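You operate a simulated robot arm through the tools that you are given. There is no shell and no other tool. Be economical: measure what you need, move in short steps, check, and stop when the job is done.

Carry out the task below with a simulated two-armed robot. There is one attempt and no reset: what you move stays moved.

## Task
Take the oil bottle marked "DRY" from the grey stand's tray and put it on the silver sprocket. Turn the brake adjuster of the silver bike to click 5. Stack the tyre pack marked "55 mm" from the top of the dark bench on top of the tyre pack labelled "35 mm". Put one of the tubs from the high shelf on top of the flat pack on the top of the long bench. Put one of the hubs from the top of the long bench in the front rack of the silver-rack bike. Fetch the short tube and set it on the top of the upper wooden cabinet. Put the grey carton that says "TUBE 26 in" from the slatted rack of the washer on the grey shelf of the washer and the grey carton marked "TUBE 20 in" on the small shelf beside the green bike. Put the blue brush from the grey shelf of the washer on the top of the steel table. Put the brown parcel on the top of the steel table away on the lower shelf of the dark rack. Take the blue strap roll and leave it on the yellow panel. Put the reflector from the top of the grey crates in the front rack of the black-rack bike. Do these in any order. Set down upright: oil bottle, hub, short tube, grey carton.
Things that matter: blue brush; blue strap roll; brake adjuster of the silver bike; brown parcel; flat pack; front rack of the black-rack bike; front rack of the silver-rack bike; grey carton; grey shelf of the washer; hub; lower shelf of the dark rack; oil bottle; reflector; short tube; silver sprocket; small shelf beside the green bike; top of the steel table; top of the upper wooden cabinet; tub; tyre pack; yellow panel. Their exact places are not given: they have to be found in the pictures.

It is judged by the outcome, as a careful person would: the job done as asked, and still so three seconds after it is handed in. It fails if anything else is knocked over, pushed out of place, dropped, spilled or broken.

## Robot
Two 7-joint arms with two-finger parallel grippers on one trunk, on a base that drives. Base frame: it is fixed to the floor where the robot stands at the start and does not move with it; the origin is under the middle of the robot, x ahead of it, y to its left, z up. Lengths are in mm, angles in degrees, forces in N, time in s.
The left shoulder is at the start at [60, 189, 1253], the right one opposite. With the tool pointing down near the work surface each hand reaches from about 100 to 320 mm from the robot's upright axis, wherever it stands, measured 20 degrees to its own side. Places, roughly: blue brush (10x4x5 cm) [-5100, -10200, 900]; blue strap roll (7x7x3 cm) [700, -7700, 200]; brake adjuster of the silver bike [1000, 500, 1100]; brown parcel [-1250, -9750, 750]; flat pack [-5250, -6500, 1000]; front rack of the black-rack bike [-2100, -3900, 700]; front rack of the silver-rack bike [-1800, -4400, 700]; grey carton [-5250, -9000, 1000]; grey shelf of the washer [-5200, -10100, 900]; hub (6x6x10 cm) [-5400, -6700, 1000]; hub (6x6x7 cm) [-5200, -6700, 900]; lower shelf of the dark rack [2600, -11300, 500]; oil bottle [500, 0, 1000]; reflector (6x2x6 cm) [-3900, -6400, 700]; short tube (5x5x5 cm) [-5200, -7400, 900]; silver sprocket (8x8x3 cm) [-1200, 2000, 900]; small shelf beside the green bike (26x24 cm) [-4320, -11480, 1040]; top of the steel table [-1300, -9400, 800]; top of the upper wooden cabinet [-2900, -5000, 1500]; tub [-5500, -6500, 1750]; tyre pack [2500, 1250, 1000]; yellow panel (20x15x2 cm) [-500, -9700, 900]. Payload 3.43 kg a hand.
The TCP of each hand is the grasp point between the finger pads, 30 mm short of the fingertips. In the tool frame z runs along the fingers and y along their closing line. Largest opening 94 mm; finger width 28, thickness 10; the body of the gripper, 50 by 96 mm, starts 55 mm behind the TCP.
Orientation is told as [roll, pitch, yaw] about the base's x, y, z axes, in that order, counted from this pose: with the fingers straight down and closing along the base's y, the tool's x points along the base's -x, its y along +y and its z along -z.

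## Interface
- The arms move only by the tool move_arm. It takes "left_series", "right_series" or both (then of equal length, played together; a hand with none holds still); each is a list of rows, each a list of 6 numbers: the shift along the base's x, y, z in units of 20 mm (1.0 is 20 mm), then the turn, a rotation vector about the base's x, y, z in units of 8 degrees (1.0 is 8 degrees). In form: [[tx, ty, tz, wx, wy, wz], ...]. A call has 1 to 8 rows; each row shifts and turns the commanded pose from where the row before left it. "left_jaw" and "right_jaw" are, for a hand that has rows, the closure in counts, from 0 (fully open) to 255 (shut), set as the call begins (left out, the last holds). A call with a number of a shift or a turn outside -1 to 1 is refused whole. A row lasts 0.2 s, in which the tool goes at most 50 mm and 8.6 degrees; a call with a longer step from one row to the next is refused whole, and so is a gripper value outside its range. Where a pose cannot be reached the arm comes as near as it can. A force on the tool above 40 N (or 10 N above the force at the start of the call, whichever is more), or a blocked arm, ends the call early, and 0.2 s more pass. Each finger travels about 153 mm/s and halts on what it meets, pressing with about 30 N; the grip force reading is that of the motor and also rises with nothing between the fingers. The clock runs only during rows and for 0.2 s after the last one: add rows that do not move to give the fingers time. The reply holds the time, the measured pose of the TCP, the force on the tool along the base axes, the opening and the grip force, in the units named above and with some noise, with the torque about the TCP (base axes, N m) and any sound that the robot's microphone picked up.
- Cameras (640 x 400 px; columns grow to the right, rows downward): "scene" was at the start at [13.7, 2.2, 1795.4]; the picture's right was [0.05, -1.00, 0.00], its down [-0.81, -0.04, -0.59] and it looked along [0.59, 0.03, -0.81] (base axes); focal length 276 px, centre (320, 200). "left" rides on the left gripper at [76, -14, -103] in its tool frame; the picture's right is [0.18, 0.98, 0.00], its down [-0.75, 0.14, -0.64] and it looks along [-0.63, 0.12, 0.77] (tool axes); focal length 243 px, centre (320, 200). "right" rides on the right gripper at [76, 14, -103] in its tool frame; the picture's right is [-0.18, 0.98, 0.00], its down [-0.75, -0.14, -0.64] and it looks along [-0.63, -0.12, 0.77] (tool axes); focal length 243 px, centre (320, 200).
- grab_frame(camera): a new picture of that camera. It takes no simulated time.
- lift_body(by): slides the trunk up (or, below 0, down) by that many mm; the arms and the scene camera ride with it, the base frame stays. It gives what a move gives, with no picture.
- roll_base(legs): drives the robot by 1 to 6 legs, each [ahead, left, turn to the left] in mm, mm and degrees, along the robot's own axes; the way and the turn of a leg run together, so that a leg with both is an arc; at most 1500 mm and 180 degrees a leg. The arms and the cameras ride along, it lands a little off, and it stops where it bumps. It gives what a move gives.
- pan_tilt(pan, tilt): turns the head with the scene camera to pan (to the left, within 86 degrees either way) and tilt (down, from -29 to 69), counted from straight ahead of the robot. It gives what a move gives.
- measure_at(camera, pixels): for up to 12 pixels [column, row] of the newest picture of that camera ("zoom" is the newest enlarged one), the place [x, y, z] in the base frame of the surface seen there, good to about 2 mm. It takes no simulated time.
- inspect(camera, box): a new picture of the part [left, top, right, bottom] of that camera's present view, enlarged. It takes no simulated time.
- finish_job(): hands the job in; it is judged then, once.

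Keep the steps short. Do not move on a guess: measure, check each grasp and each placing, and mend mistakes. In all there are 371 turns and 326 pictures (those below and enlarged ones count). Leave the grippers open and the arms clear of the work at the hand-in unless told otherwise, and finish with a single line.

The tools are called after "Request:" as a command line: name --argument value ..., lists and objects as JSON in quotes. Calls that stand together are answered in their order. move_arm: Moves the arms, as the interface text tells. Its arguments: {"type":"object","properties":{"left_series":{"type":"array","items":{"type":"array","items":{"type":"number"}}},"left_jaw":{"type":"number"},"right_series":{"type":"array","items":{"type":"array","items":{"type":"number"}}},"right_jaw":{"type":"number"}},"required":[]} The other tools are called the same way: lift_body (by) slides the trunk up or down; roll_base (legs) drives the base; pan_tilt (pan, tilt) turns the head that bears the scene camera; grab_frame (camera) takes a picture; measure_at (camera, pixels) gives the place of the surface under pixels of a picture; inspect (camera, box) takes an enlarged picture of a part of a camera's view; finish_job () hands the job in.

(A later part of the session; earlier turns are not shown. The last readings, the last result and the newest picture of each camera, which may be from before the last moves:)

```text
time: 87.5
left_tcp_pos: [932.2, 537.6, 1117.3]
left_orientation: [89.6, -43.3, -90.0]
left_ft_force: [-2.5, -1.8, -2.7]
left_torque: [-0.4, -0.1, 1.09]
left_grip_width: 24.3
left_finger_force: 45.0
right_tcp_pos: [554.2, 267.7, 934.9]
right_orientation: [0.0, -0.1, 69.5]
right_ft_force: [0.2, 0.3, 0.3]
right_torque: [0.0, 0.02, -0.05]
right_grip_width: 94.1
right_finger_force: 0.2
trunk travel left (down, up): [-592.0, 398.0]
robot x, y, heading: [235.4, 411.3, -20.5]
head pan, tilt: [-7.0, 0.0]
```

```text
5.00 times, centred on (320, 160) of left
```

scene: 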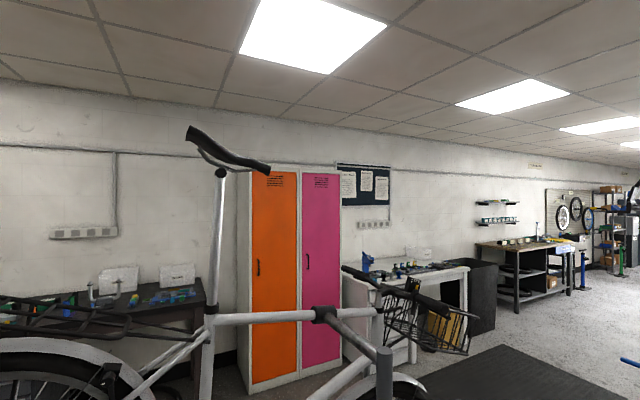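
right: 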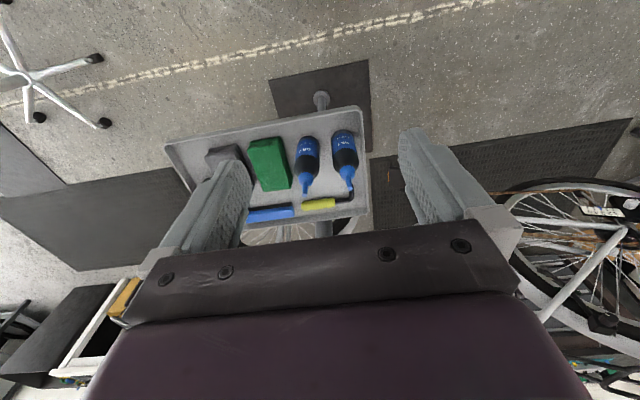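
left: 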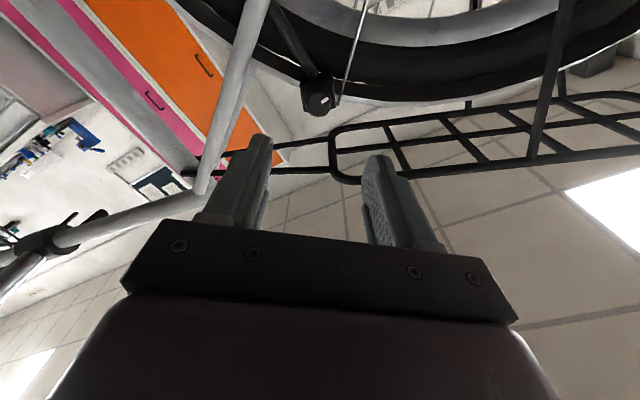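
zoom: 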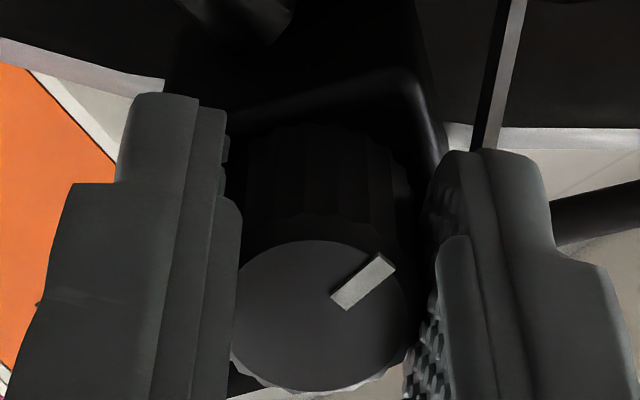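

I hit the other end stop: mark ≈260°, so the travel is about 240° and the start (142°) was mid-range. I release, back off and lower the head for a frontal view of the box to look for marks.

Request:
move_arm --left_series '[[0, 0, 0, 0, 0, 0], [0, 0, 0, 0, 0, 0]]' --left_jaw 100

Request:
inspect --camera "left" --box '[270, 120, 370, 200]'

Request:
roll_base --legs '[[-150, -56, 0]]'

Request:
lift_body --by -330

Request:
pan_tilt --pan 29 --tilt 0

Request:
grab_frame --camera "scene"

```text
time: 88.2
left_tcp_pos: [932.6, 539.1, 1120.3]
left_orientation: [90.0, -43.4, -90.3]
left_ft_force: [0.0, 0.0, -0.8]
left_torque: [-0.02, 0.0, -0.01]
left_grip_width: 57.3
left_finger_force: 0.1
right_tcp_pos: [554.5, 266.7, 935.7]
right_orientation: [0.0, 0.1, 69.5]
right_ft_force: [0.1, 0.0, -0.3]
right_torque: [0.01, -0.01, 0.0]
right_grip_width: 93.8
right_finger_force: 0.1
trunk travel left (down, up): [-592.0, 398.0]
robot x, y, heading: [237.9, 409.6, -20.8]
head pan, tilt: [-7.0, 0.0]
```

```text
5.00 times, centred on (320, 160) of left
```

zoom: 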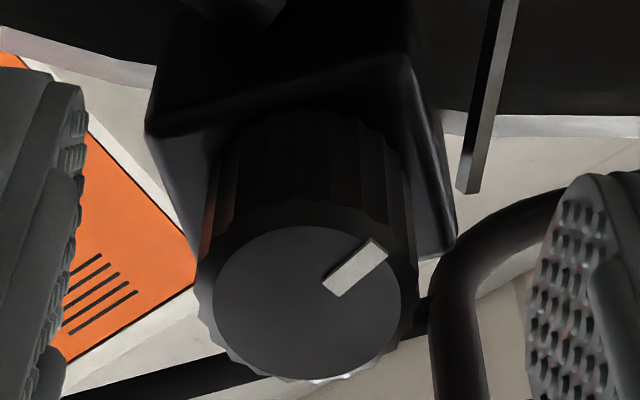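

```text
time: 89.6
left_tcp_pos: [769.3, 541.4, 1120.3]
left_orientation: [90.1, -43.3, -90.3]
left_ft_force: [-0.3, 0.5, 0.6]
left_torque: [-0.01, 0.0, 0.02]
left_grip_width: 57.5
left_finger_force: 0.1
right_tcp_pos: [392.8, 269.8, 935.3]
right_orientation: [0.0, 0.0, 69.7]
right_ft_force: [-0.4, 0.0, 0.2]
right_torque: [-0.01, -0.05, -0.03]
right_grip_width: 94.0
right_finger_force: 0.1
trunk travel left (down, up): [-592.0, 398.0]
robot x, y, heading: [73.0, 414.6, -20.5]
head pan, tilt: [-7.0, 0.0]
```

```text
time: 92.8
left_tcp_pos: [770.8, 541.8, 790.5]
left_orientation: [90.1, -43.4, -90.3]
left_ft_force: [0.7, 0.0, 0.6]
left_torque: [0.0, 0.01, -0.04]
left_grip_width: 57.4
left_finger_force: 0.1
right_tcp_pos: [393.1, 270.3, 605.2]
right_orientation: [0.1, 0.0, 69.6]
right_ft_force: [1.1, 0.3, 0.2]
right_torque: [0.06, 0.01, -0.01]
right_grip_width: 94.0
right_finger_force: 0.0
trunk travel left (down, up): [-262.0, 728.0]
robot x, y, heading: [74.3, 415.7, -20.6]
head pan, tilt: [-7.0, 0.0]
```

```text
time: 93.8
left_tcp_pos: [769.6, 541.5, 789.8]
left_orientation: [90.0, -43.4, -90.2]
left_ft_force: [-0.3, 0.7, 0.1]
left_torque: [0.01, 0.03, 0.04]
left_grip_width: 57.3
left_finger_force: 0.0
right_tcp_pos: [392.5, 269.6, 606.3]
right_orientation: [0.0, 0.1, 69.7]
right_ft_force: [-0.9, 0.6, -0.3]
right_torque: [0.01, 0.02, 0.01]
right_grip_width: 94.0
right_finger_force: 0.0
trunk travel left (down, up): [-262.0, 728.0]
robot x, y, heading: [77.4, 413.6, -20.4]
head pan, tilt: [29.0, 0.0]
```

```text
273 pictures are left
```

scene: 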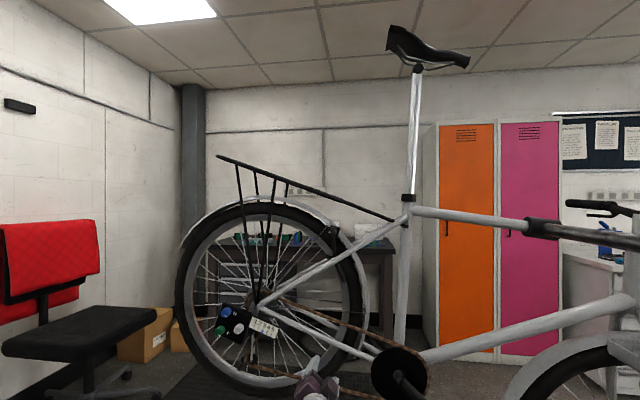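

A little device with a white label sits near the rear hub at (250,325). I enlarge it and the knob at (330,235).

Request:
inspect --camera "scene" --box '[210, 298, 290, 348]'

Request:
inspect --camera "scene" --box '[310, 220, 350, 245]'

```text
8.00 times, centred on (250, 323) of scene
```

zoom: 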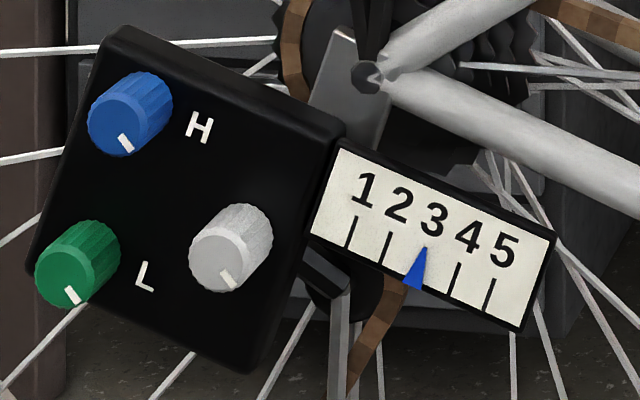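

```text
16.00 times, centred on (330, 232) of scene
```

zoom: 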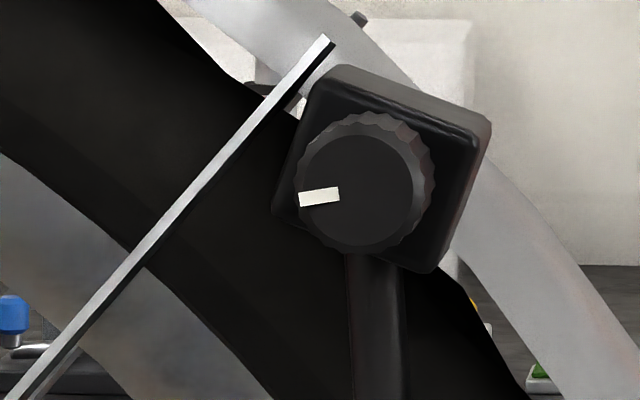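

No scale on the adjuster; the other knobs (H, L) belong to the derailleur. I'll go back and do a detent test: turn small amounts, release, and see whether the mark rests at discrete angles.

Request:
lift_body --by 330

Request:
roll_base --legs '[[150, 56, 0]]'

Request:
move_arm --left_series '[[0, 0, 0, 0, 0, 0], [0, 0, 0, 0, 0, 0], [0, 0, 0, -0.6, 0, 0], [0, 0, 0, -0.6, 0, 0]]' --left_jaw 255

Request:
inspect --camera "left" --box '[270, 120, 370, 200]'

Request:
move_arm --left_series '[[0, 0, 0, 0, 0, 0], [0, 0, 0, 0, 0, 0]]' --left_jaw 130

Request:
inspect --camera "left" --box '[270, 120, 370, 200]'

```text
time: 97.1
left_tcp_pos: [771.8, 541.0, 1120.8]
left_orientation: [90.0, -43.4, -90.2]
left_ft_force: [-0.1, 0.0, 0.2]
left_torque: [0.0, 0.02, -0.01]
left_grip_width: 57.3
left_finger_force: 0.1
right_tcp_pos: [391.9, 269.0, 936.2]
right_orientation: [0.0, 0.0, 69.7]
right_ft_force: [0.2, -0.6, -0.2]
right_torque: [-0.03, 0.01, 0.01]
right_grip_width: 94.1
right_finger_force: 0.2
trunk travel left (down, up): [-592.0, 398.0]
robot x, y, heading: [74.2, 416.9, -20.4]
head pan, tilt: [29.0, 0.0]
```

```text
time: 98.5
left_tcp_pos: [934.3, 540.3, 1119.3]
left_orientation: [90.0, -43.4, -90.2]
left_ft_force: [0.7, 1.1, 0.2]
left_torque: [-0.04, -0.04, 0.04]
left_grip_width: 57.2
left_finger_force: 0.0
right_tcp_pos: [556.9, 270.0, 935.1]
right_orientation: [0.0, 0.0, 69.6]
right_ft_force: [0.6, 0.1, 0.5]
right_torque: [0.0, 0.02, 0.0]
right_grip_width: 94.0
right_finger_force: 0.1
trunk travel left (down, up): [-592.0, 398.0]
robot x, y, heading: [238.3, 416.6, -20.3]
head pan, tilt: [29.0, 0.0]
```

```text
time: 99.5
left_tcp_pos: [936.4, 539.2, 1114.5]
left_orientation: [89.2, -52.9, -89.5]
left_ft_force: [-2.5, -6.5, -23.0]
left_torque: [0.21, 0.52, -0.5]
left_grip_width: 41.4
left_finger_force: 44.5
right_tcp_pos: [556.7, 270.3, 933.0]
right_orientation: [0.1, 0.1, 69.6]
right_ft_force: [1.1, -0.7, -0.6]
right_torque: [0.01, -0.01, 0.0]
right_grip_width: 94.1
right_finger_force: 0.1
trunk travel left (down, up): [-592.0, 398.0]
robot x, y, heading: [237.6, 419.6, -20.2]
head pan, tilt: [29.0, 0.0]
```

```text
5.00 times, centred on (320, 160) of left
```

zoom: 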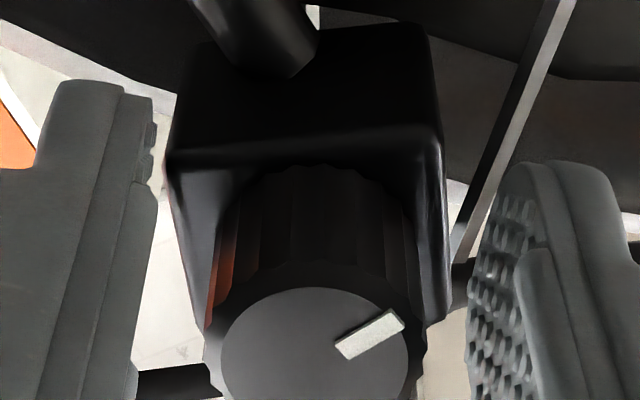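

```text
time: 100.1
left_tcp_pos: [935.9, 538.4, 1121.6]
left_orientation: [90.3, -52.9, -90.4]
left_ft_force: [5.8, -4.5, -3.7]
left_torque: [0.0, 0.03, -0.08]
left_grip_width: 49.9
left_finger_force: 3.4
right_tcp_pos: [556.8, 270.1, 934.6]
right_orientation: [0.0, 0.1, 69.6]
right_ft_force: [-1.2, 0.5, -0.8]
right_torque: [-0.02, -0.01, 0.0]
right_grip_width: 93.9
right_finger_force: 0.2
trunk travel left (down, up): [-592.0, 398.0]
robot x, y, heading: [238.4, 408.9, -20.6]
head pan, tilt: [29.0, 0.0]
```

```text
5.00 times, centred on (320, 160) of left
```

zoom: 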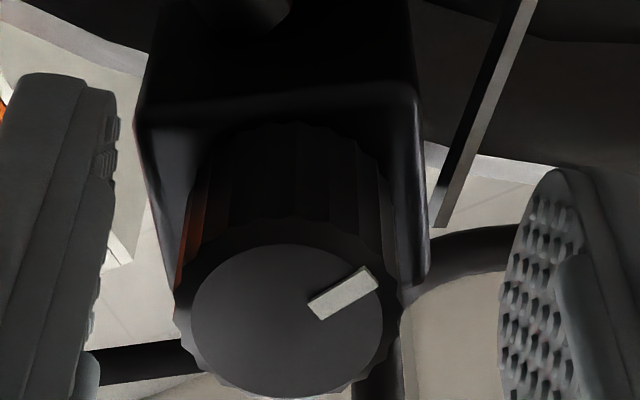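

I was 5 mm too deep and the fingers caught the box (41 mm); no harm. Back off 6 mm and repeat the small turn on the knob.

Request:
move_arm --left_series '[[-0.15, 0, 0, 0, 0, 0], [-0.15, 0, 0, 0, 0, 0]]' --left_jaw 120

Request:
inspect --camera "left" --box '[270, 120, 370, 200]'

Request:
move_arm --left_series '[[0, 0, 0, 0, 0, 0], [0, 0, 0, 0, 0, 0], [0, 0, 0, -0.6, 0, 0], [0, 0, 0, -0.6, 0, 0]]' --left_jaw 255

Request:
inspect --camera "left" --box '[270, 120, 370, 200]'

Request:
move_arm --left_series '[[0, 0, 0, 0, 0, 0], [0, 0, 0, 0, 0, 0]]' --left_jaw 130

Request:
inspect --camera "left" --box '[270, 120, 370, 200]'

```text
time: 100.7
left_tcp_pos: [928.2, 541.3, 1120.3]
left_orientation: [90.2, -53.0, -90.3]
left_ft_force: [1.1, 0.0, -0.2]
left_torque: [0.01, -0.01, -0.02]
left_grip_width: 49.9
left_finger_force: 0.1
right_tcp_pos: [556.0, 269.6, 935.9]
right_orientation: [0.0, -0.1, 69.6]
right_ft_force: [-0.6, -0.2, 0.5]
right_torque: [0.03, -0.03, 0.0]
right_grip_width: 94.1
right_finger_force: 0.1
trunk travel left (down, up): [-592.0, 398.0]
robot x, y, heading: [239.4, 413.7, -20.4]
head pan, tilt: [29.0, 0.0]
```

```text
5.00 times, centred on (320, 160) of left
```

zoom: 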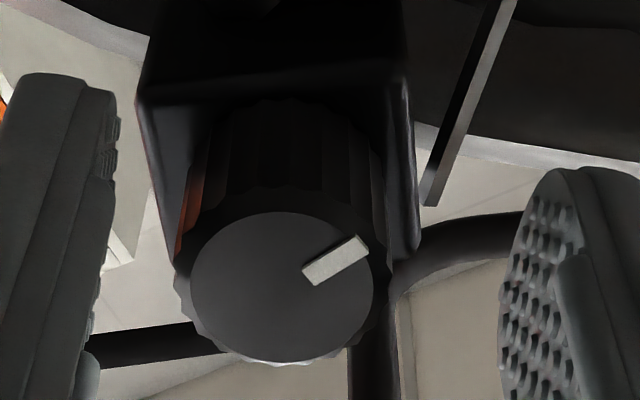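

```text
time: 101.7
left_tcp_pos: [927.6, 537.6, 1118.4]
left_orientation: [89.5, -62.5, -89.8]
left_ft_force: [-12.2, -15.5, -20.3]
left_torque: [0.07, -0.79, -0.56]
left_grip_width: 24.6
left_finger_force: 45.1
right_tcp_pos: [554.3, 267.7, 934.2]
right_orientation: [-0.1, -0.1, 69.6]
right_ft_force: [0.4, 0.2, -0.8]
right_torque: [-0.02, 0.01, 0.01]
right_grip_width: 94.0
right_finger_force: 0.1
trunk travel left (down, up): [-592.0, 398.0]
robot x, y, heading: [240.4, 412.6, -20.4]
head pan, tilt: [29.0, 0.0]
```

```text
5.00 times, centred on (320, 160) of left
```

zoom: 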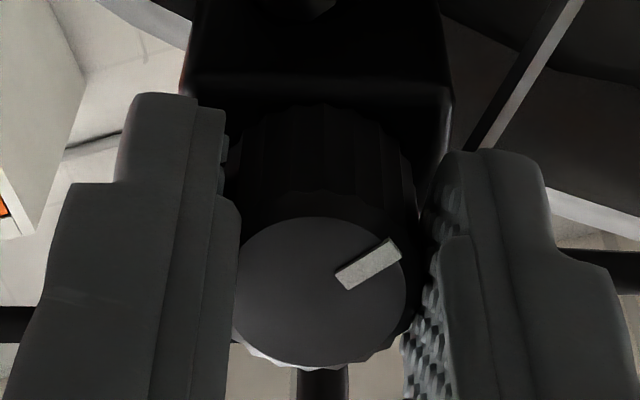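

```text
time: 102.3
left_tcp_pos: [927.5, 541.5, 1120.9]
left_orientation: [90.4, -62.6, -90.5]
left_ft_force: [-0.5, 0.0, -0.2]
left_torque: [-0.02, 0.01, -0.01]
left_grip_width: 45.9
left_finger_force: 0.0
right_tcp_pos: [556.6, 270.7, 935.3]
right_orientation: [0.0, 0.0, 69.6]
right_ft_force: [-0.1, 0.2, 0.4]
right_torque: [0.0, 0.01, -0.01]
right_grip_width: 93.9
right_finger_force: 0.1
trunk travel left (down, up): [-592.0, 398.0]
robot x, y, heading: [235.5, 417.3, -20.4]
head pan, tilt: [29.0, 0.0]
```

```text
5.00 times, centred on (320, 160) of left
```

zoom: 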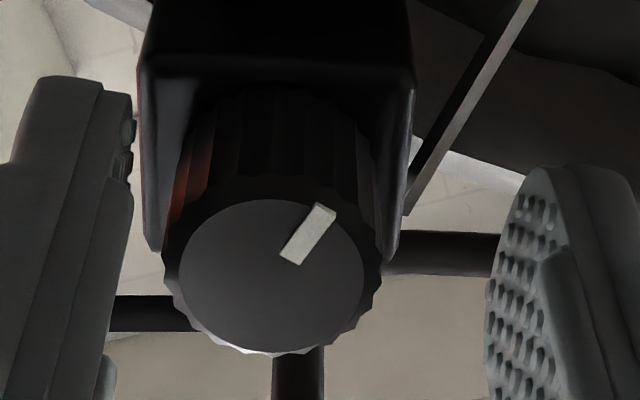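

The knob snapped on release: detents exist (from ≈248° to ≈226°). I wait a second and see if it is still moving.

Request:
move_arm --left_series '[[0, 0, 0, 0, 0, 0], [0, 0, 0, 0, 0, 0], [0, 0, 0, 0, 0, 0], [0, 0, 0, 0, 0, 0], [0, 0, 0, 0, 0, 0], [0, 0, 0, 0, 0, 0]]'

Request:
inspect --camera "left" --box '[270, 120, 370, 200]'

```text
time: 103.7
left_tcp_pos: [926.6, 541.7, 1120.3]
left_orientation: [90.2, -62.6, -90.4]
left_ft_force: [-0.1, 0.2, 0.3]
left_torque: [0.02, 0.01, -0.04]
left_grip_width: 46.1
left_finger_force: 0.1
right_tcp_pos: [555.9, 270.4, 935.1]
right_orientation: [0.1, 0.0, 69.7]
right_ft_force: [-0.2, 0.2, -0.4]
right_torque: [0.02, -0.01, 0.03]
right_grip_width: 94.1
right_finger_force: 0.0
trunk travel left (down, up): [-592.0, 398.0]
robot x, y, heading: [237.1, 418.2, -20.5]
head pan, tilt: [29.0, 0.0]
```

```text
5.00 times, centred on (320, 160) of left
```

zoom: 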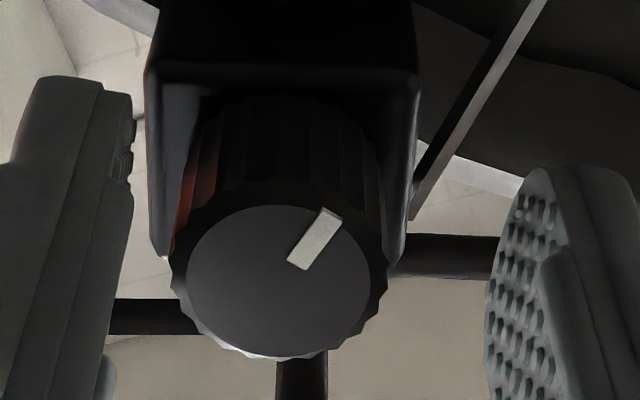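

It's at rest at ≈226°. I suspect the arm's sideways spring moved it on release. I realign the hand by −4 mm in y, regrip and turn slowly, watching torque and sound.

Request:
move_arm --left_series '[[0.1, -0.2, -0.03, 0, 0, 0], [0, 0, 0, 0, 0, 0]]'

Request:
move_arm --left_series '[[0, 0, 0, 0, 0, 0], [0, 0, 0, 0, 0, 0], [0, 0, 0, 0, 0, 0]]' --left_jaw 255

Request:
move_arm --left_series '[[0, 0, 0, -0.25, 0, 0], [0, 0, 0, -0.25, 0, 0], [0, 0, 0, -0.25, 0, 0], [0, 0, 0, -0.25, 0, 0]]'

Request:
move_arm --left_series '[[0, 0, 0, -0.25, 0, 0], [0, 0, 0, -0.25, 0, 0], [0, 0, 0, -0.25, 0, 0], [0, 0, 0, -0.25, 0, 0]]'

Request:
move_arm --left_series '[[0, 0, 0, -0.25, 0, 0], [0, 0, 0, -0.25, 0, 0], [0, 0, 0, -0.25, 0, 0], [0, 0, 0, -0.25, 0, 0]]'

Request:
move_arm --left_series '[[0, 0, 0, -0.25, 0, 0], [0, 0, 0, -0.25, 0, 0], [0, 0, 0, -0.25, 0, 0], [0, 0, 0, -0.25, 0, 0]]'

Request:
inspect --camera "left" --box '[270, 120, 370, 200]'

```text
time: 104.3
left_tcp_pos: [929.9, 537.2, 1120.7]
left_orientation: [90.2, -62.6, -90.4]
left_ft_force: [-0.5, -0.4, 0.1]
left_torque: [0.0, 0.0, -0.03]
left_grip_width: 46.4
left_finger_force: 0.2
right_tcp_pos: [554.8, 269.4, 934.8]
right_orientation: [0.0, 0.0, 69.7]
right_ft_force: [-0.1, 0.9, -0.3]
right_torque: [0.0, 0.01, 0.0]
right_grip_width: 93.9
right_finger_force: 0.1
trunk travel left (down, up): [-592.0, 398.0]
robot x, y, heading: [238.7, 412.1, -20.4]
head pan, tilt: [29.0, 0.0]
```

```text
time: 105.1
left_tcp_pos: [929.2, 535.7, 1119.7]
left_orientation: [90.1, -62.6, -90.3]
left_ft_force: [-1.1, -2.7, -3.7]
left_torque: [-0.04, -0.53, 0.22]
left_grip_width: 24.3
left_finger_force: 44.6
right_tcp_pos: [556.1, 269.6, 935.2]
right_orientation: [0.0, 0.0, 69.6]
right_ft_force: [0.3, -0.1, 0.0]
right_torque: [0.01, -0.02, -0.01]
right_grip_width: 93.9
right_finger_force: 0.1
trunk travel left (down, up): [-592.0, 398.0]
robot x, y, heading: [239.7, 415.9, -20.6]
head pan, tilt: [29.0, 0.0]
```

```text
time: 106.1
left_tcp_pos: [929.0, 534.8, 1119.4]
left_orientation: [90.3, -70.5, -90.4]
left_ft_force: [-1.2, -2.9, -0.2]
left_torque: [0.03, 0.74, 0.68]
left_grip_width: 24.7
left_finger_force: 45.0
right_tcp_pos: [556.6, 269.8, 935.0]
right_orientation: [0.0, 0.0, 69.6]
right_ft_force: [0.2, 0.4, -0.1]
right_torque: [0.0, -0.02, 0.04]
right_grip_width: 94.2
right_finger_force: 0.1
trunk travel left (down, up): [-592.0, 398.0]
robot x, y, heading: [234.6, 419.2, -20.2]
head pan, tilt: [29.0, 0.0]
```

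```text
time: 107.1
left_tcp_pos: [928.4, 535.3, 1120.1]
left_orientation: [90.9, -78.6, -91.0]
left_ft_force: [-2.0, -2.9, -0.1]
left_torque: [0.01, 0.31, 0.52]
left_grip_width: 24.7
left_finger_force: 45.1
right_tcp_pos: [554.9, 269.6, 935.0]
right_orientation: [0.0, -0.1, 69.7]
right_ft_force: [0.4, 0.0, 0.0]
right_torque: [0.01, -0.02, 0.03]
right_grip_width: 94.1
right_finger_force: 0.0
trunk travel left (down, up): [-592.0, 398.0]
robot x, y, heading: [234.4, 413.5, -20.1]
head pan, tilt: [29.0, 0.0]
```

```text
time: 108.1
left_tcp_pos: [929.8, 536.0, 1119.7]
left_orientation: [93.2, -86.6, -93.3]
left_ft_force: [2.3, -3.0, 1.9]
left_torque: [0.0, -0.13, 0.35]
left_grip_width: 24.5
left_finger_force: 44.6
right_tcp_pos: [556.6, 268.4, 934.7]
right_orientation: [0.0, 0.0, 69.6]
right_ft_force: [0.1, -0.3, 1.0]
right_torque: [0.0, 0.0, 0.04]
right_grip_width: 94.0
right_finger_force: 0.0
trunk travel left (down, up): [-592.0, 398.0]
robot x, y, heading: [240.0, 414.9, -20.6]
head pan, tilt: [29.0, 0.0]
```

```text
time: 109.1
left_tcp_pos: [929.1, 536.4, 1120.3]
left_orientation: [-92.6, -85.3, 92.5]
left_ft_force: [5.0, -0.9, 3.9]
left_torque: [0.02, 0.42, 0.45]
left_grip_width: 24.5
left_finger_force: 44.9
right_tcp_pos: [555.4, 269.8, 935.7]
right_orientation: [0.0, 0.0, 69.7]
right_ft_force: [-0.4, -0.6, 0.1]
right_torque: [0.05, 0.04, 0.03]
right_grip_width: 94.1
right_finger_force: 0.2
trunk travel left (down, up): [-592.0, 398.0]
robot x, y, heading: [237.8, 413.4, -20.5]
head pan, tilt: [29.0, 0.0]
```

```text
5.00 times, centred on (320, 160) of left
```

zoom: 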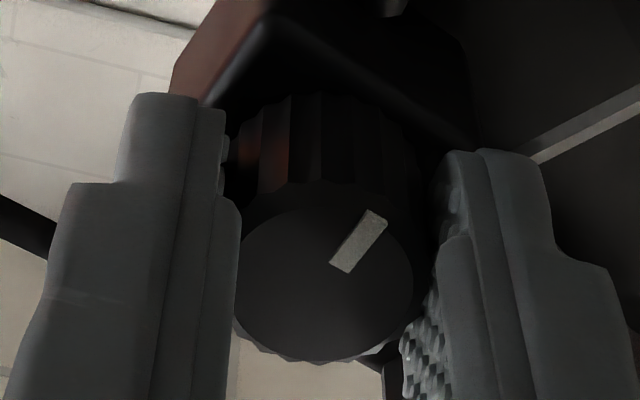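

Aligned now with small forces; mark at ≈195°. Release and compare.

Request:
move_arm --left_series '[[0, 0, 0, 0, 0, 0], [0, 0, 0, 0, 0, 0], [0, 0, 0, 0, 0, 0]]' --left_jaw 140

Request:
inspect --camera "left" --box '[270, 120, 370, 200]'

Request:
move_arm --left_series '[[0, 0, 0, 0, 0, 0], [0, 0, 0, 0, 0, 0], [0, 0, 0, -0.3, 0, 0], [0, 0, 0, -0.3, 0, 0], [0, 0, 0, -0.3, 0, 0], [0, 0, 0, -0.3, 0, 0]]' --left_jaw 255

Request:
inspect --camera "left" --box '[270, 120, 370, 200]'

Request:
move_arm --left_series '[[0, 0, 0, 0, 0, 0], [0, 0, 0, 0, 0, 0], [0, 0, 0, 0, 0, 0]]' --left_jaw 140

Request:
inspect --camera "left" --box '[270, 120, 370, 200]'

```text
time: 109.9
left_tcp_pos: [929.6, 536.4, 1119.1]
left_orientation: [-92.0, -85.4, 92.0]
left_ft_force: [-0.6, 0.2, -0.8]
left_torque: [0.03, 0.02, -0.03]
left_grip_width: 42.4
left_finger_force: 0.0
right_tcp_pos: [555.2, 271.0, 935.4]
right_orientation: [0.0, 0.0, 69.5]
right_ft_force: [0.6, -0.2, 0.5]
right_torque: [0.02, -0.03, 0.0]
right_grip_width: 94.2
right_finger_force: 0.0
trunk travel left (down, up): [-592.0, 398.0]
robot x, y, heading: [238.4, 416.2, -20.3]
head pan, tilt: [29.0, 0.0]
```

```text
5.00 times, centred on (320, 160) of left
```

zoom: 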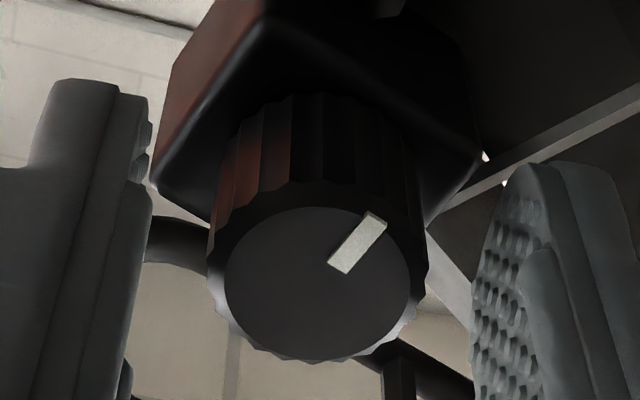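

```text
time: 111.3
left_tcp_pos: [928.7, 536.4, 1119.4]
left_orientation: [-90.6, -75.8, 90.6]
left_ft_force: [-4.6, -3.4, -1.8]
left_torque: [0.03, 0.39, 0.31]
left_grip_width: 24.6
left_finger_force: 44.9
right_tcp_pos: [555.0, 269.5, 935.7]
right_orientation: [0.0, 0.0, 69.7]
right_ft_force: [-0.1, 0.4, -0.6]
right_torque: [0.04, 0.01, 0.0]
right_grip_width: 94.0
right_finger_force: 0.0
trunk travel left (down, up): [-592.0, 398.0]
robot x, y, heading: [236.3, 412.8, -20.6]
head pan, tilt: [29.0, 0.0]
```

```text
5.00 times, centred on (320, 160) of left
```

zoom: 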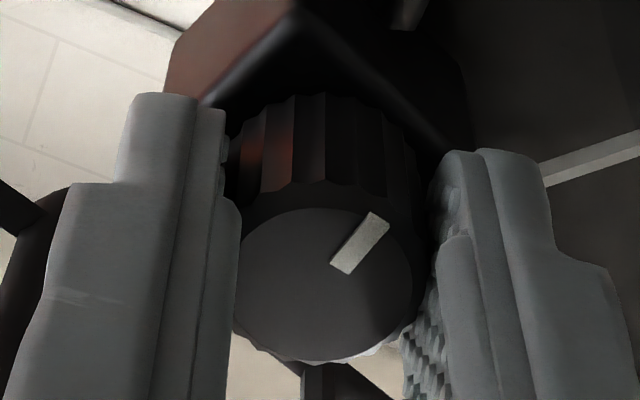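

```text
time: 112.1
left_tcp_pos: [930.4, 536.3, 1119.4]
left_orientation: [-90.8, -75.8, 90.7]
left_ft_force: [0.0, -0.1, 0.3]
left_torque: [-0.03, -0.01, -0.03]
left_grip_width: 42.4
left_finger_force: 0.0
right_tcp_pos: [554.8, 269.4, 934.8]
right_orientation: [-0.1, -0.1, 69.6]
right_ft_force: [0.3, 0.6, -0.9]
right_torque: [0.0, -0.01, -0.02]
right_grip_width: 94.0
right_finger_force: 0.1
trunk travel left (down, up): [-592.0, 398.0]
robot x, y, heading: [236.7, 413.1, -20.4]
head pan, tilt: [29.0, 0.0]
```

```text
5.00 times, centred on (320, 160) of left
```

zoom: 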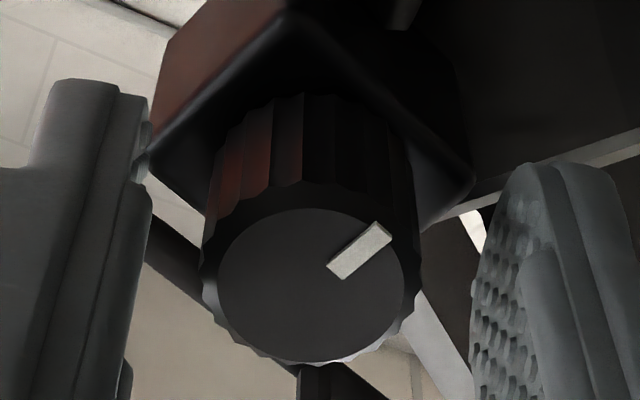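

Now clear: released after a 10° turn the mark sprang back to ≈197°. So detents sit every 30° at 19° (stop, which is box-up), 49, …, 259°; the start was 4 and click 5 is 169°. It now rests on 6, so I turn 30° back and release.

Request:
move_arm --left_series '[[0, 0, 0, 0, 0, 0], [0, 0, 0, 0, 0, 0], [0, 0, 0, -0.63, 0, 0], [0, 0, 0, -0.63, 0, 0], [0, 0, 0, -0.63, 0, 0], [0, 0, 0, -0.63, 0, 0], [0, 0, 0, -0.63, 0, 0], [0, 0, 0, -0.6, 0, 0]]' --left_jaw 255

Request:
move_arm --left_series '[[0, 0, 0, 0, 0, 0], [0, 0, 0, 0, 0, 0], [0, 0, 0, 0, 0, 0]]' --left_jaw 120

Request:
inspect --camera "left" --box '[270, 120, 370, 200]'

```text
time: 113.9
left_tcp_pos: [929.9, 535.7, 1119.7]
left_orientation: [-90.3, -45.7, 90.3]
left_ft_force: [3.8, -5.3, 2.1]
left_torque: [0.0, -0.6, 0.76]
left_grip_width: 24.6
left_finger_force: 45.5
right_tcp_pos: [556.2, 269.0, 934.3]
right_orientation: [0.0, 0.0, 69.7]
right_ft_force: [-0.2, -0.2, 0.0]
right_torque: [0.02, 0.03, 0.02]
right_grip_width: 94.2
right_finger_force: 0.1
trunk travel left (down, up): [-592.0, 398.0]
robot x, y, heading: [237.3, 414.2, -20.8]
head pan, tilt: [29.0, 0.0]
```

```text
time: 114.7
left_tcp_pos: [929.1, 537.1, 1119.6]
left_orientation: [-90.3, -45.8, 90.2]
left_ft_force: [0.1, -0.7, 0.4]
left_torque: [-0.01, 0.0, 0.0]
left_grip_width: 49.6
left_finger_force: 0.0
right_tcp_pos: [556.4, 271.1, 935.8]
right_orientation: [0.0, 0.0, 69.6]
right_ft_force: [0.4, 1.0, 0.4]
right_torque: [0.03, -0.02, -0.01]
right_grip_width: 94.2
right_finger_force: 0.1
trunk travel left (down, up): [-592.0, 398.0]
robot x, y, heading: [237.0, 419.6, -20.6]
head pan, tilt: [29.0, 0.0]
```

```text
5.00 times, centred on (320, 160) of left
```

zoom: 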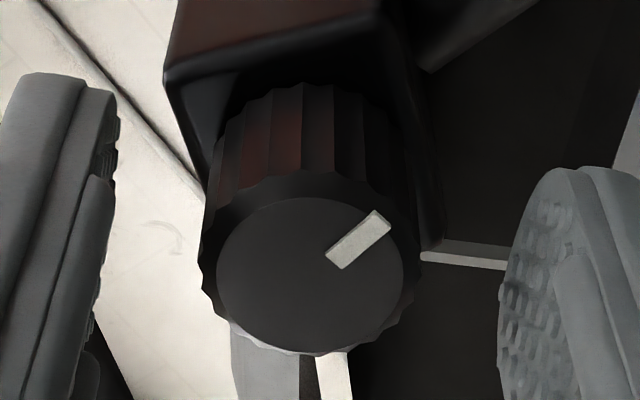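

Mark rests at ≈169°: click 5. I back away, turn to heading 0, and fold the left hand back to pointing down while clear.

Request:
roll_base --legs '[[-200, -75, 0], [0, 0, 20.4]]'

Request:
move_arm --left_series '[[0, 0, 0, 1, 0, 0], [0, 0, 0, 1, 0, 0], [0, 0, 0, 1, 0, 0], [0, 0, 0, 1, 0, 0], [0, 0, 0, 1, 0, 0], [0, 0, 0, 0.5, 0, -1], [0, 0, 0, 0, 0, -1], [0, 0, 0, 0, 0, -0.56]]'

Request:
move_arm --left_series '[[-1, -0.4, -0.5, 0, 1, 0], [-1, -0.4, -0.5, 0, 1, 0], [-1, -0.4, -0.5, 0, 1, 0], [-1, -0.4, -1, 0, 1, 0], [-1, -0.4, -1, 0, 1, 0], [-1, -0.4, -1, 0, 1, 0], [-1, -0.4, -1, 0, 1, 0], [-1, -0.4, -1, 0, 1, 0]]'

```text
time: 117.5
left_tcp_pos: [632.8, 770.2, 1119.5]
left_orientation: [-90.3, -45.8, 110.6]
left_ft_force: [-0.9, 0.2, -0.1]
left_torque: [0.0, 0.02, 0.03]
left_grip_width: 49.8
left_finger_force: 0.1
right_tcp_pos: [376.8, 390.7, 935.2]
right_orientation: [-0.1, -0.1, 90.0]
right_ft_force: [0.5, 0.4, 0.0]
right_torque: [-0.04, 0.0, 0.02]
right_grip_width: 94.2
right_finger_force: 0.1
trunk travel left (down, up): [-592.0, 398.0]
robot x, y, heading: [27.0, 414.3, -0.0]
head pan, tilt: [29.0, 0.0]
```

```text
refused: row 6 steps farther than a row can; nothing moved
```

```text
time: 119.3
left_tcp_pos: [474.0, 707.7, 990.3]
left_orientation: [-5.6, -32.3, 50.5]
left_ft_force: [0.3, 0.5, 0.7]
left_torque: [-0.02, 0.0, -0.02]
left_grip_width: 50.0
left_finger_force: 0.1
right_tcp_pos: [378.0, 388.7, 935.7]
right_orientation: [0.0, 0.1, 90.0]
right_ft_force: [-0.5, -0.3, 0.0]
right_torque: [0.02, -0.02, 0.0]
right_grip_width: 94.1
right_finger_force: 0.0
trunk travel left (down, up): [-592.0, 398.0]
robot x, y, heading: [28.9, 415.7, 0.1]
head pan, tilt: [29.0, 0.0]
```

Un-yaw, then un-pitch the left hand to point straight down.

Request:
move_arm --left_series '[[0, 0, 0, 0, 0, -0.9], [0, 0, 0, 0, 0, -0.9], [0, 0, 0, 0, 0, -0.9], [0, 0, 0, 0, 0, -0.9], [0, 0, 0, 0, 0, -0.9], [0, 0, 0, 0, 0, -0.9], [0, 0, 0, 0, 0, -0.9]]' --left_jaw 0

Request:
move_arm --left_series '[[-0.7, 0, -0.9, 0.17, 1, 0], [-0.7, 0, -0.9, 0.17, 1, 0], [-0.7, 0, -0.9, 0.17, 1, 0], [-0.7, 0, -0.9, 0.17, 1, 0], [-0.5, 0, -0.9, 0, 0.05, 0]]'

Request:
lift_body --by 270

Request:
roll_base --legs '[[0, -458, 0], [103, 0, 0]]'

Request:
grab_frame --camera "right"

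```text
time: 120.9
left_tcp_pos: [471.5, 716.4, 951.9]
left_orientation: [-8.1, -36.2, 7.0]
left_ft_force: [0.4, 0.0, 0.3]
left_torque: [-0.02, 0.02, -0.01]
left_grip_width: 93.9
left_finger_force: 0.0
left hand out of reach, approached as far as the arm can: row 3, 4, 5
right_tcp_pos: [376.7, 390.9, 934.8]
right_orientation: [0.0, 0.0, 90.1]
right_ft_force: [0.2, 1.1, -0.8]
right_torque: [0.02, 0.0, -0.01]
right_grip_width: 94.0
right_finger_force: 0.1
trunk travel left (down, up): [-592.0, 398.0]
robot x, y, heading: [27.5, 417.2, 0.2]
head pan, tilt: [29.0, 0.0]
```

```text
time: 122.1
left_tcp_pos: [406.5, 715.6, 862.1]
left_orientation: [0.9, -4.1, 3.8]
left_ft_force: [-0.3, -0.4, 0.5]
left_torque: [-0.03, 0.02, -0.02]
left_grip_width: 94.2
left_finger_force: 0.1
right_tcp_pos: [377.8, 391.9, 935.6]
right_orientation: [0.0, 0.0, 90.1]
right_ft_force: [-0.2, 0.0, -0.3]
right_torque: [0.03, -0.02, -0.03]
right_grip_width: 94.1
right_finger_force: 0.0
trunk travel left (down, up): [-592.0, 398.0]
robot x, y, heading: [27.7, 418.0, -0.1]
head pan, tilt: [29.0, 0.0]
```

```text
time: 124.8
left_tcp_pos: [406.6, 715.1, 1132.6]
left_orientation: [0.8, -4.5, 3.8]
left_ft_force: [0.5, 1.3, -0.8]
left_torque: [0.0, 0.03, -0.02]
left_grip_width: 93.8
left_finger_force: 0.0
right_tcp_pos: [376.9, 389.2, 1205.1]
right_orientation: [0.1, 0.0, 90.1]
right_ft_force: [-0.6, -0.8, -1.1]
right_torque: [-0.03, 0.01, 0.02]
right_grip_width: 93.9
right_finger_force: 0.1
trunk travel left (down, up): [-862.0, 128.0]
robot x, y, heading: [28.4, 414.6, -0.2]
head pan, tilt: [29.0, 0.0]
```

```text
time: 128.3
left_tcp_pos: [509.9, 247.6, 1133.0]
left_orientation: [0.8, -4.4, 3.4]
left_ft_force: [0.4, -0.8, 0.0]
left_torque: [0.0, 0.03, -0.01]
left_grip_width: 93.7
left_finger_force: 0.0
right_tcp_pos: [476.8, -78.4, 1205.3]
right_orientation: [-0.1, 0.1, 89.7]
right_ft_force: [-0.4, 0.0, -0.3]
right_torque: [0.0, 0.0, 0.03]
right_grip_width: 94.3
right_finger_force: 0.1
trunk travel left (down, up): [-862.0, 128.0]
robot x, y, heading: [128.2, -49.9, -0.4]
head pan, tilt: [29.0, 0.0]
```

```text
259 pictures are left
```

right: 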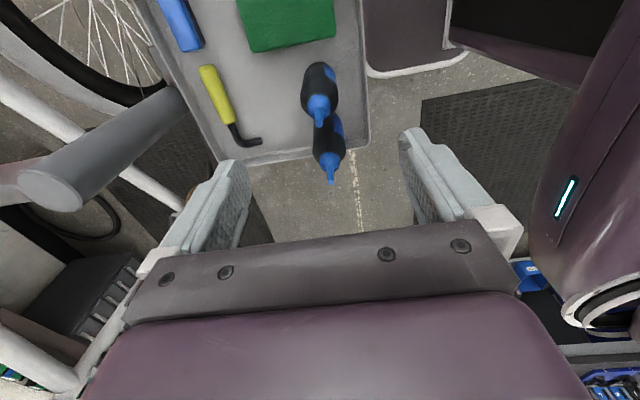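

I see both bottles from the side; DRY should be the one at (317,90) nearer the green block. Measure it.

Request:
measure_at --camera "right" --pixels '[[319, 122], [318, 105], [308, 85], [331, 80], [322, 72], [330, 182], [330, 160], [440, 60]]'

Request:
inspect --camera "right" --box '[270, 50, 370, 190]'

```text
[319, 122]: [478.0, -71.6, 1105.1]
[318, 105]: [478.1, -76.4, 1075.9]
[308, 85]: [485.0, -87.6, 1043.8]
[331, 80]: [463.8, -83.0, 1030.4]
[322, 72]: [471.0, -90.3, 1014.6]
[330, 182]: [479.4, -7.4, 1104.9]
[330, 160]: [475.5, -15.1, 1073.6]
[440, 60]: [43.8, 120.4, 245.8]
```

```text
2.86 times, centred on (320, 120) of right
```

zoom: 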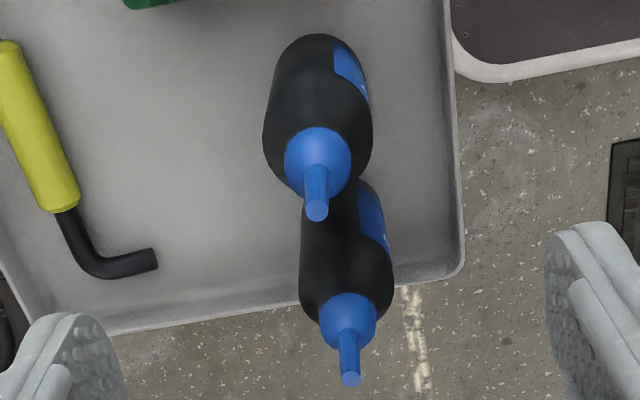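

DRY is centred at (479,−68), tip z≈1105. I shift the right hand +10 mm y, then lower with the trunk to grip height 1056.

Request:
move_arm --right_series '[[0.1, 0.5, 0, 0, 0, 0], [0, 0, 0, 0, 0, 0]]' --right_jaw 0

Request:
lift_body --by -110

Request:
grab_frame --camera "right"

```text
time: 128.9
left_tcp_pos: [508.7, 248.4, 1133.3]
left_orientation: [0.9, -4.3, 3.4]
left_ft_force: [0.9, 0.1, -0.5]
left_torque: [-0.02, 0.0, 0.0]
left_grip_width: 93.9
left_finger_force: 0.1
right_tcp_pos: [480.3, -68.5, 1205.5]
right_orientation: [0.1, 0.0, 89.5]
right_ft_force: [0.0, 0.6, -0.4]
right_torque: [0.01, -0.02, 0.0]
right_grip_width: 94.1
right_finger_force: 0.1
trunk travel left (down, up): [-862.0, 128.0]
robot x, y, heading: [130.7, -47.7, -0.5]
head pan, tilt: [29.0, 0.0]
```

```text
time: 130.4
left_tcp_pos: [510.7, 248.2, 1023.6]
left_orientation: [0.9, -4.3, 3.4]
left_ft_force: [1.7, -0.6, 0.1]
left_torque: [-0.02, 0.0, -0.02]
left_grip_width: 94.2
left_finger_force: 0.2
right_tcp_pos: [478.0, -66.5, 1094.6]
right_orientation: [-0.1, 0.0, 89.6]
right_ft_force: [0.4, -0.3, -0.1]
right_torque: [-0.01, 0.03, 0.0]
right_grip_width: 93.8
right_finger_force: 0.0
trunk travel left (down, up): [-752.0, 238.0]
robot x, y, heading: [126.3, -44.6, -0.5]
head pan, tilt: [29.0, 0.0]
```

```text
257 pictures are left
```

right: 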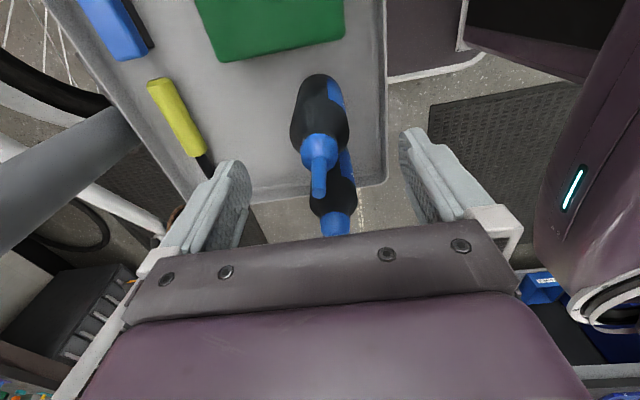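

Centred. Lower 37 mm more and close.

Request:
lift_body --by -37

Request:
move_arm --right_series '[[0, 0, 0, 0, 0, 0], [0, 0, 0, 0, 0, 0], [0, 0, 0, 0, 0, 0]]' --right_jaw 255

Request:
lift_body --by 120

Request:
grab_frame --camera "right"

```text
time: 131.2
left_tcp_pos: [509.3, 247.3, 986.2]
left_orientation: [0.8, -4.3, 3.4]
left_ft_force: [0.0, -0.6, 0.5]
left_torque: [0.01, -0.02, -0.02]
left_grip_width: 93.8
left_finger_force: 0.1
right_tcp_pos: [479.7, -66.6, 1058.4]
right_orientation: [-0.1, -0.1, 89.6]
right_ft_force: [-0.2, -0.6, 0.9]
right_torque: [-0.02, 0.02, -0.02]
right_grip_width: 93.8
right_finger_force: 0.0
trunk travel left (down, up): [-715.0, 275.0]
robot x, y, heading: [129.1, -50.7, -0.5]
head pan, tilt: [29.0, 0.0]
```

```text
time: 132.0
left_tcp_pos: [509.7, 249.1, 987.3]
left_orientation: [0.9, -4.4, 3.4]
left_ft_force: [-0.2, 0.3, 0.2]
left_torque: [0.04, 0.0, -0.01]
left_grip_width: 93.9
left_finger_force: 0.1
right_tcp_pos: [479.4, -66.3, 1058.2]
right_orientation: [-0.1, 0.0, 89.6]
right_ft_force: [-0.9, 0.5, 0.1]
right_torque: [0.09, 0.01, 0.01]
right_grip_width: 40.7
right_finger_force: 30.0
trunk travel left (down, up): [-715.0, 275.0]
robot x, y, heading: [128.5, -48.2, -0.6]
head pan, tilt: [29.0, 0.0]
```

```text
time: 133.5
left_tcp_pos: [509.0, 248.4, 1104.6]
left_orientation: [0.8, -4.3, 3.4]
left_ft_force: [-0.2, 0.3, -0.3]
left_torque: [-0.01, 0.0, -0.05]
left_grip_width: 93.8
left_finger_force: 0.0
right_tcp_pos: [479.9, -66.8, 1178.6]
right_orientation: [0.0, 0.1, 89.6]
right_ft_force: [-0.4, 0.7, -1.3]
right_torque: [0.01, -0.01, -0.02]
right_grip_width: 41.1
right_finger_force: 29.9
trunk travel left (down, up): [-835.0, 155.0]
robot x, y, heading: [131.4, -51.8, -0.6]
head pan, tilt: [29.0, 0.0]
```

```text
256 pictures are left
```

right: 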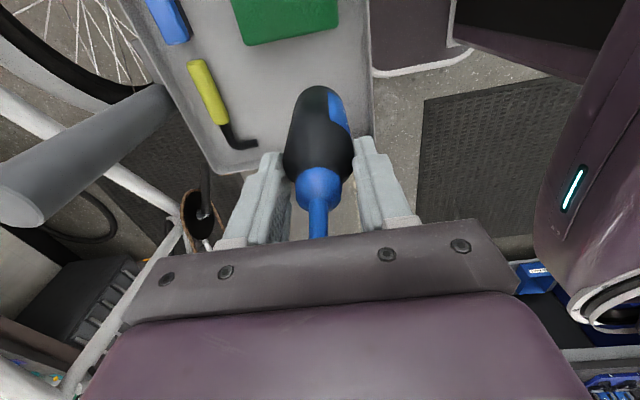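

The bottle is held. I back away from the tray and turn left toward the sprocket's area, then look.

Request:
roll_base --legs '[[-400, 0, 0], [0, 0, 115]]'

Request:
pan_tilt --pan 0 --tilt 20

Request:
grab_frame --camera "scene"

```text
time: 140.7
left_tcp_pos: [-689.8, 176.9, 1106.4]
left_orientation: [0.9, -4.3, 117.9]
left_ft_force: [-0.6, 0.5, -0.9]
left_torque: [0.02, -0.01, -0.05]
left_grip_width: 94.2
left_finger_force: 0.0
right_tcp_pos: [-389.3, 278.9, 1179.0]
right_orientation: [-0.1, 0.0, -155.9]
right_ft_force: [0.2, 1.0, -1.5]
right_torque: [0.02, 0.0, 0.0]
right_grip_width: 41.0
right_finger_force: 29.8
trunk travel left (down, up): [-835.0, 155.0]
robot x, y, heading: [-260.1, -45.3, 114.3]
head pan, tilt: [29.0, 0.0]
```

```text
time: 141.7
left_tcp_pos: [-689.2, 175.8, 1106.3]
left_orientation: [1.0, -4.3, 118.0]
left_ft_force: [0.3, 0.4, -0.5]
left_torque: [-0.02, 0.02, 0.0]
left_grip_width: 93.9
left_finger_force: 0.1
right_tcp_pos: [-389.9, 279.0, 1176.7]
right_orientation: [0.0, 0.0, -155.9]
right_ft_force: [-0.2, -0.7, -1.6]
right_torque: [-0.03, -0.02, -0.02]
right_grip_width: 40.8
right_finger_force: 30.1
trunk travel left (down, up): [-835.0, 155.0]
robot x, y, heading: [-265.1, -47.0, 114.0]
head pan, tilt: [0.0, 20.0]
```

```text
255 pictures are left
```

scene: 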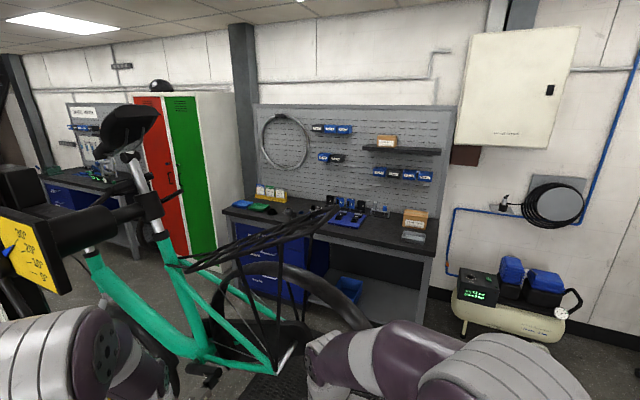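

A bench with a pegboard is ahead; I enlarge its top, where a sprocket may be near (350,215).

Request:
inspect --camera "scene" --box '[220, 170, 444, 260]'

Request:
measure_at --camera "scene" --pixels '[[350, 220], [250, 210], [400, 240], [330, 210], [360, 206], [330, 230], [200, 300], [290, 260], [110, 240], [480, 300]]'

```text
2.86 times, centred on (332, 215) of scene
```

zoom: 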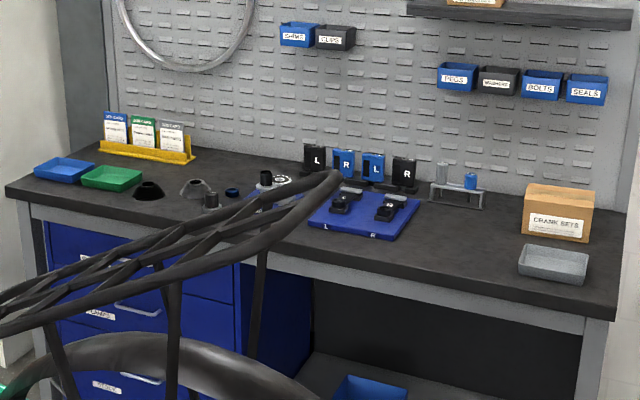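

```text
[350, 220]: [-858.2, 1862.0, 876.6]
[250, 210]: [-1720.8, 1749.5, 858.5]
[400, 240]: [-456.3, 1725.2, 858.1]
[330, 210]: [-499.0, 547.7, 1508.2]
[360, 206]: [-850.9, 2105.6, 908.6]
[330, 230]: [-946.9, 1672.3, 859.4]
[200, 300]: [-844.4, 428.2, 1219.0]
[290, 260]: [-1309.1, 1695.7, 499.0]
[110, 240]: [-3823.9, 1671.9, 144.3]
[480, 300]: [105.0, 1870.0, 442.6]
```

The teal bike on its stand is close. I measure its extents to plan a safe way round.

Request:
measure_at --camera "scene" --pixels '[[365, 318], [280, 272], [340, 300], [270, 365], [190, 262], [250, 225], [100, 280], [30, 250], [320, 215], [258, 395], [218, 320], [130, 130]]'

Request:
pan_tilt --pan 0 --tilt 50

Request:
grab_frame --camera "scene"

```text
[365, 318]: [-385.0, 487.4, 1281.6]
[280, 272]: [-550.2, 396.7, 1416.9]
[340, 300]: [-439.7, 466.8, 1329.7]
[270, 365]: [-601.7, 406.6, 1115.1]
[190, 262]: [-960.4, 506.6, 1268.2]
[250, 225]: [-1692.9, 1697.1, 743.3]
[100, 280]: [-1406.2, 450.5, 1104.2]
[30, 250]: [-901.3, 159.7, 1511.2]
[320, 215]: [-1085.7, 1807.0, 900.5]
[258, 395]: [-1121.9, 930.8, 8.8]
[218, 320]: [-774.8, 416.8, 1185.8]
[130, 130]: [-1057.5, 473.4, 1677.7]
```

```text
time: 142.6
left_tcp_pos: [-689.1, 176.8, 1104.3]
left_orientation: [0.9, -4.3, 117.8]
left_ft_force: [0.7, -1.0, 0.3]
left_torque: [-0.01, -0.02, 0.0]
left_grip_width: 94.0
left_finger_force: 0.1
right_tcp_pos: [-390.1, 278.8, 1178.1]
right_orientation: [-0.1, -0.1, -155.9]
right_ft_force: [0.2, -0.9, -0.3]
right_torque: [0.0, 0.0, 0.0]
right_grip_width: 40.8
right_finger_force: 30.2
trunk travel left (down, up): [-835.0, 155.0]
robot x, y, heading: [-262.3, -53.3, 114.2]
head pan, tilt: [0.0, 50.0]
```

```text
253 pictures are left
```

scene: 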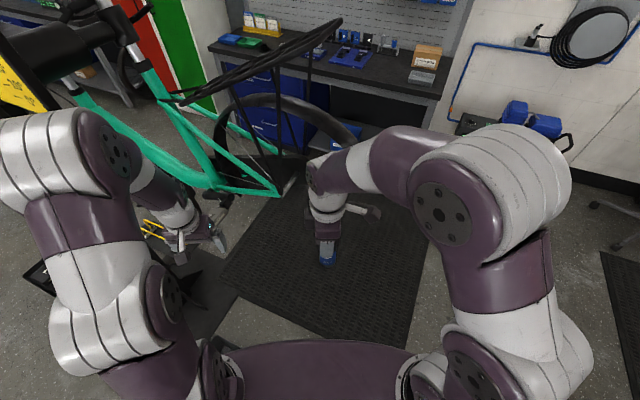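

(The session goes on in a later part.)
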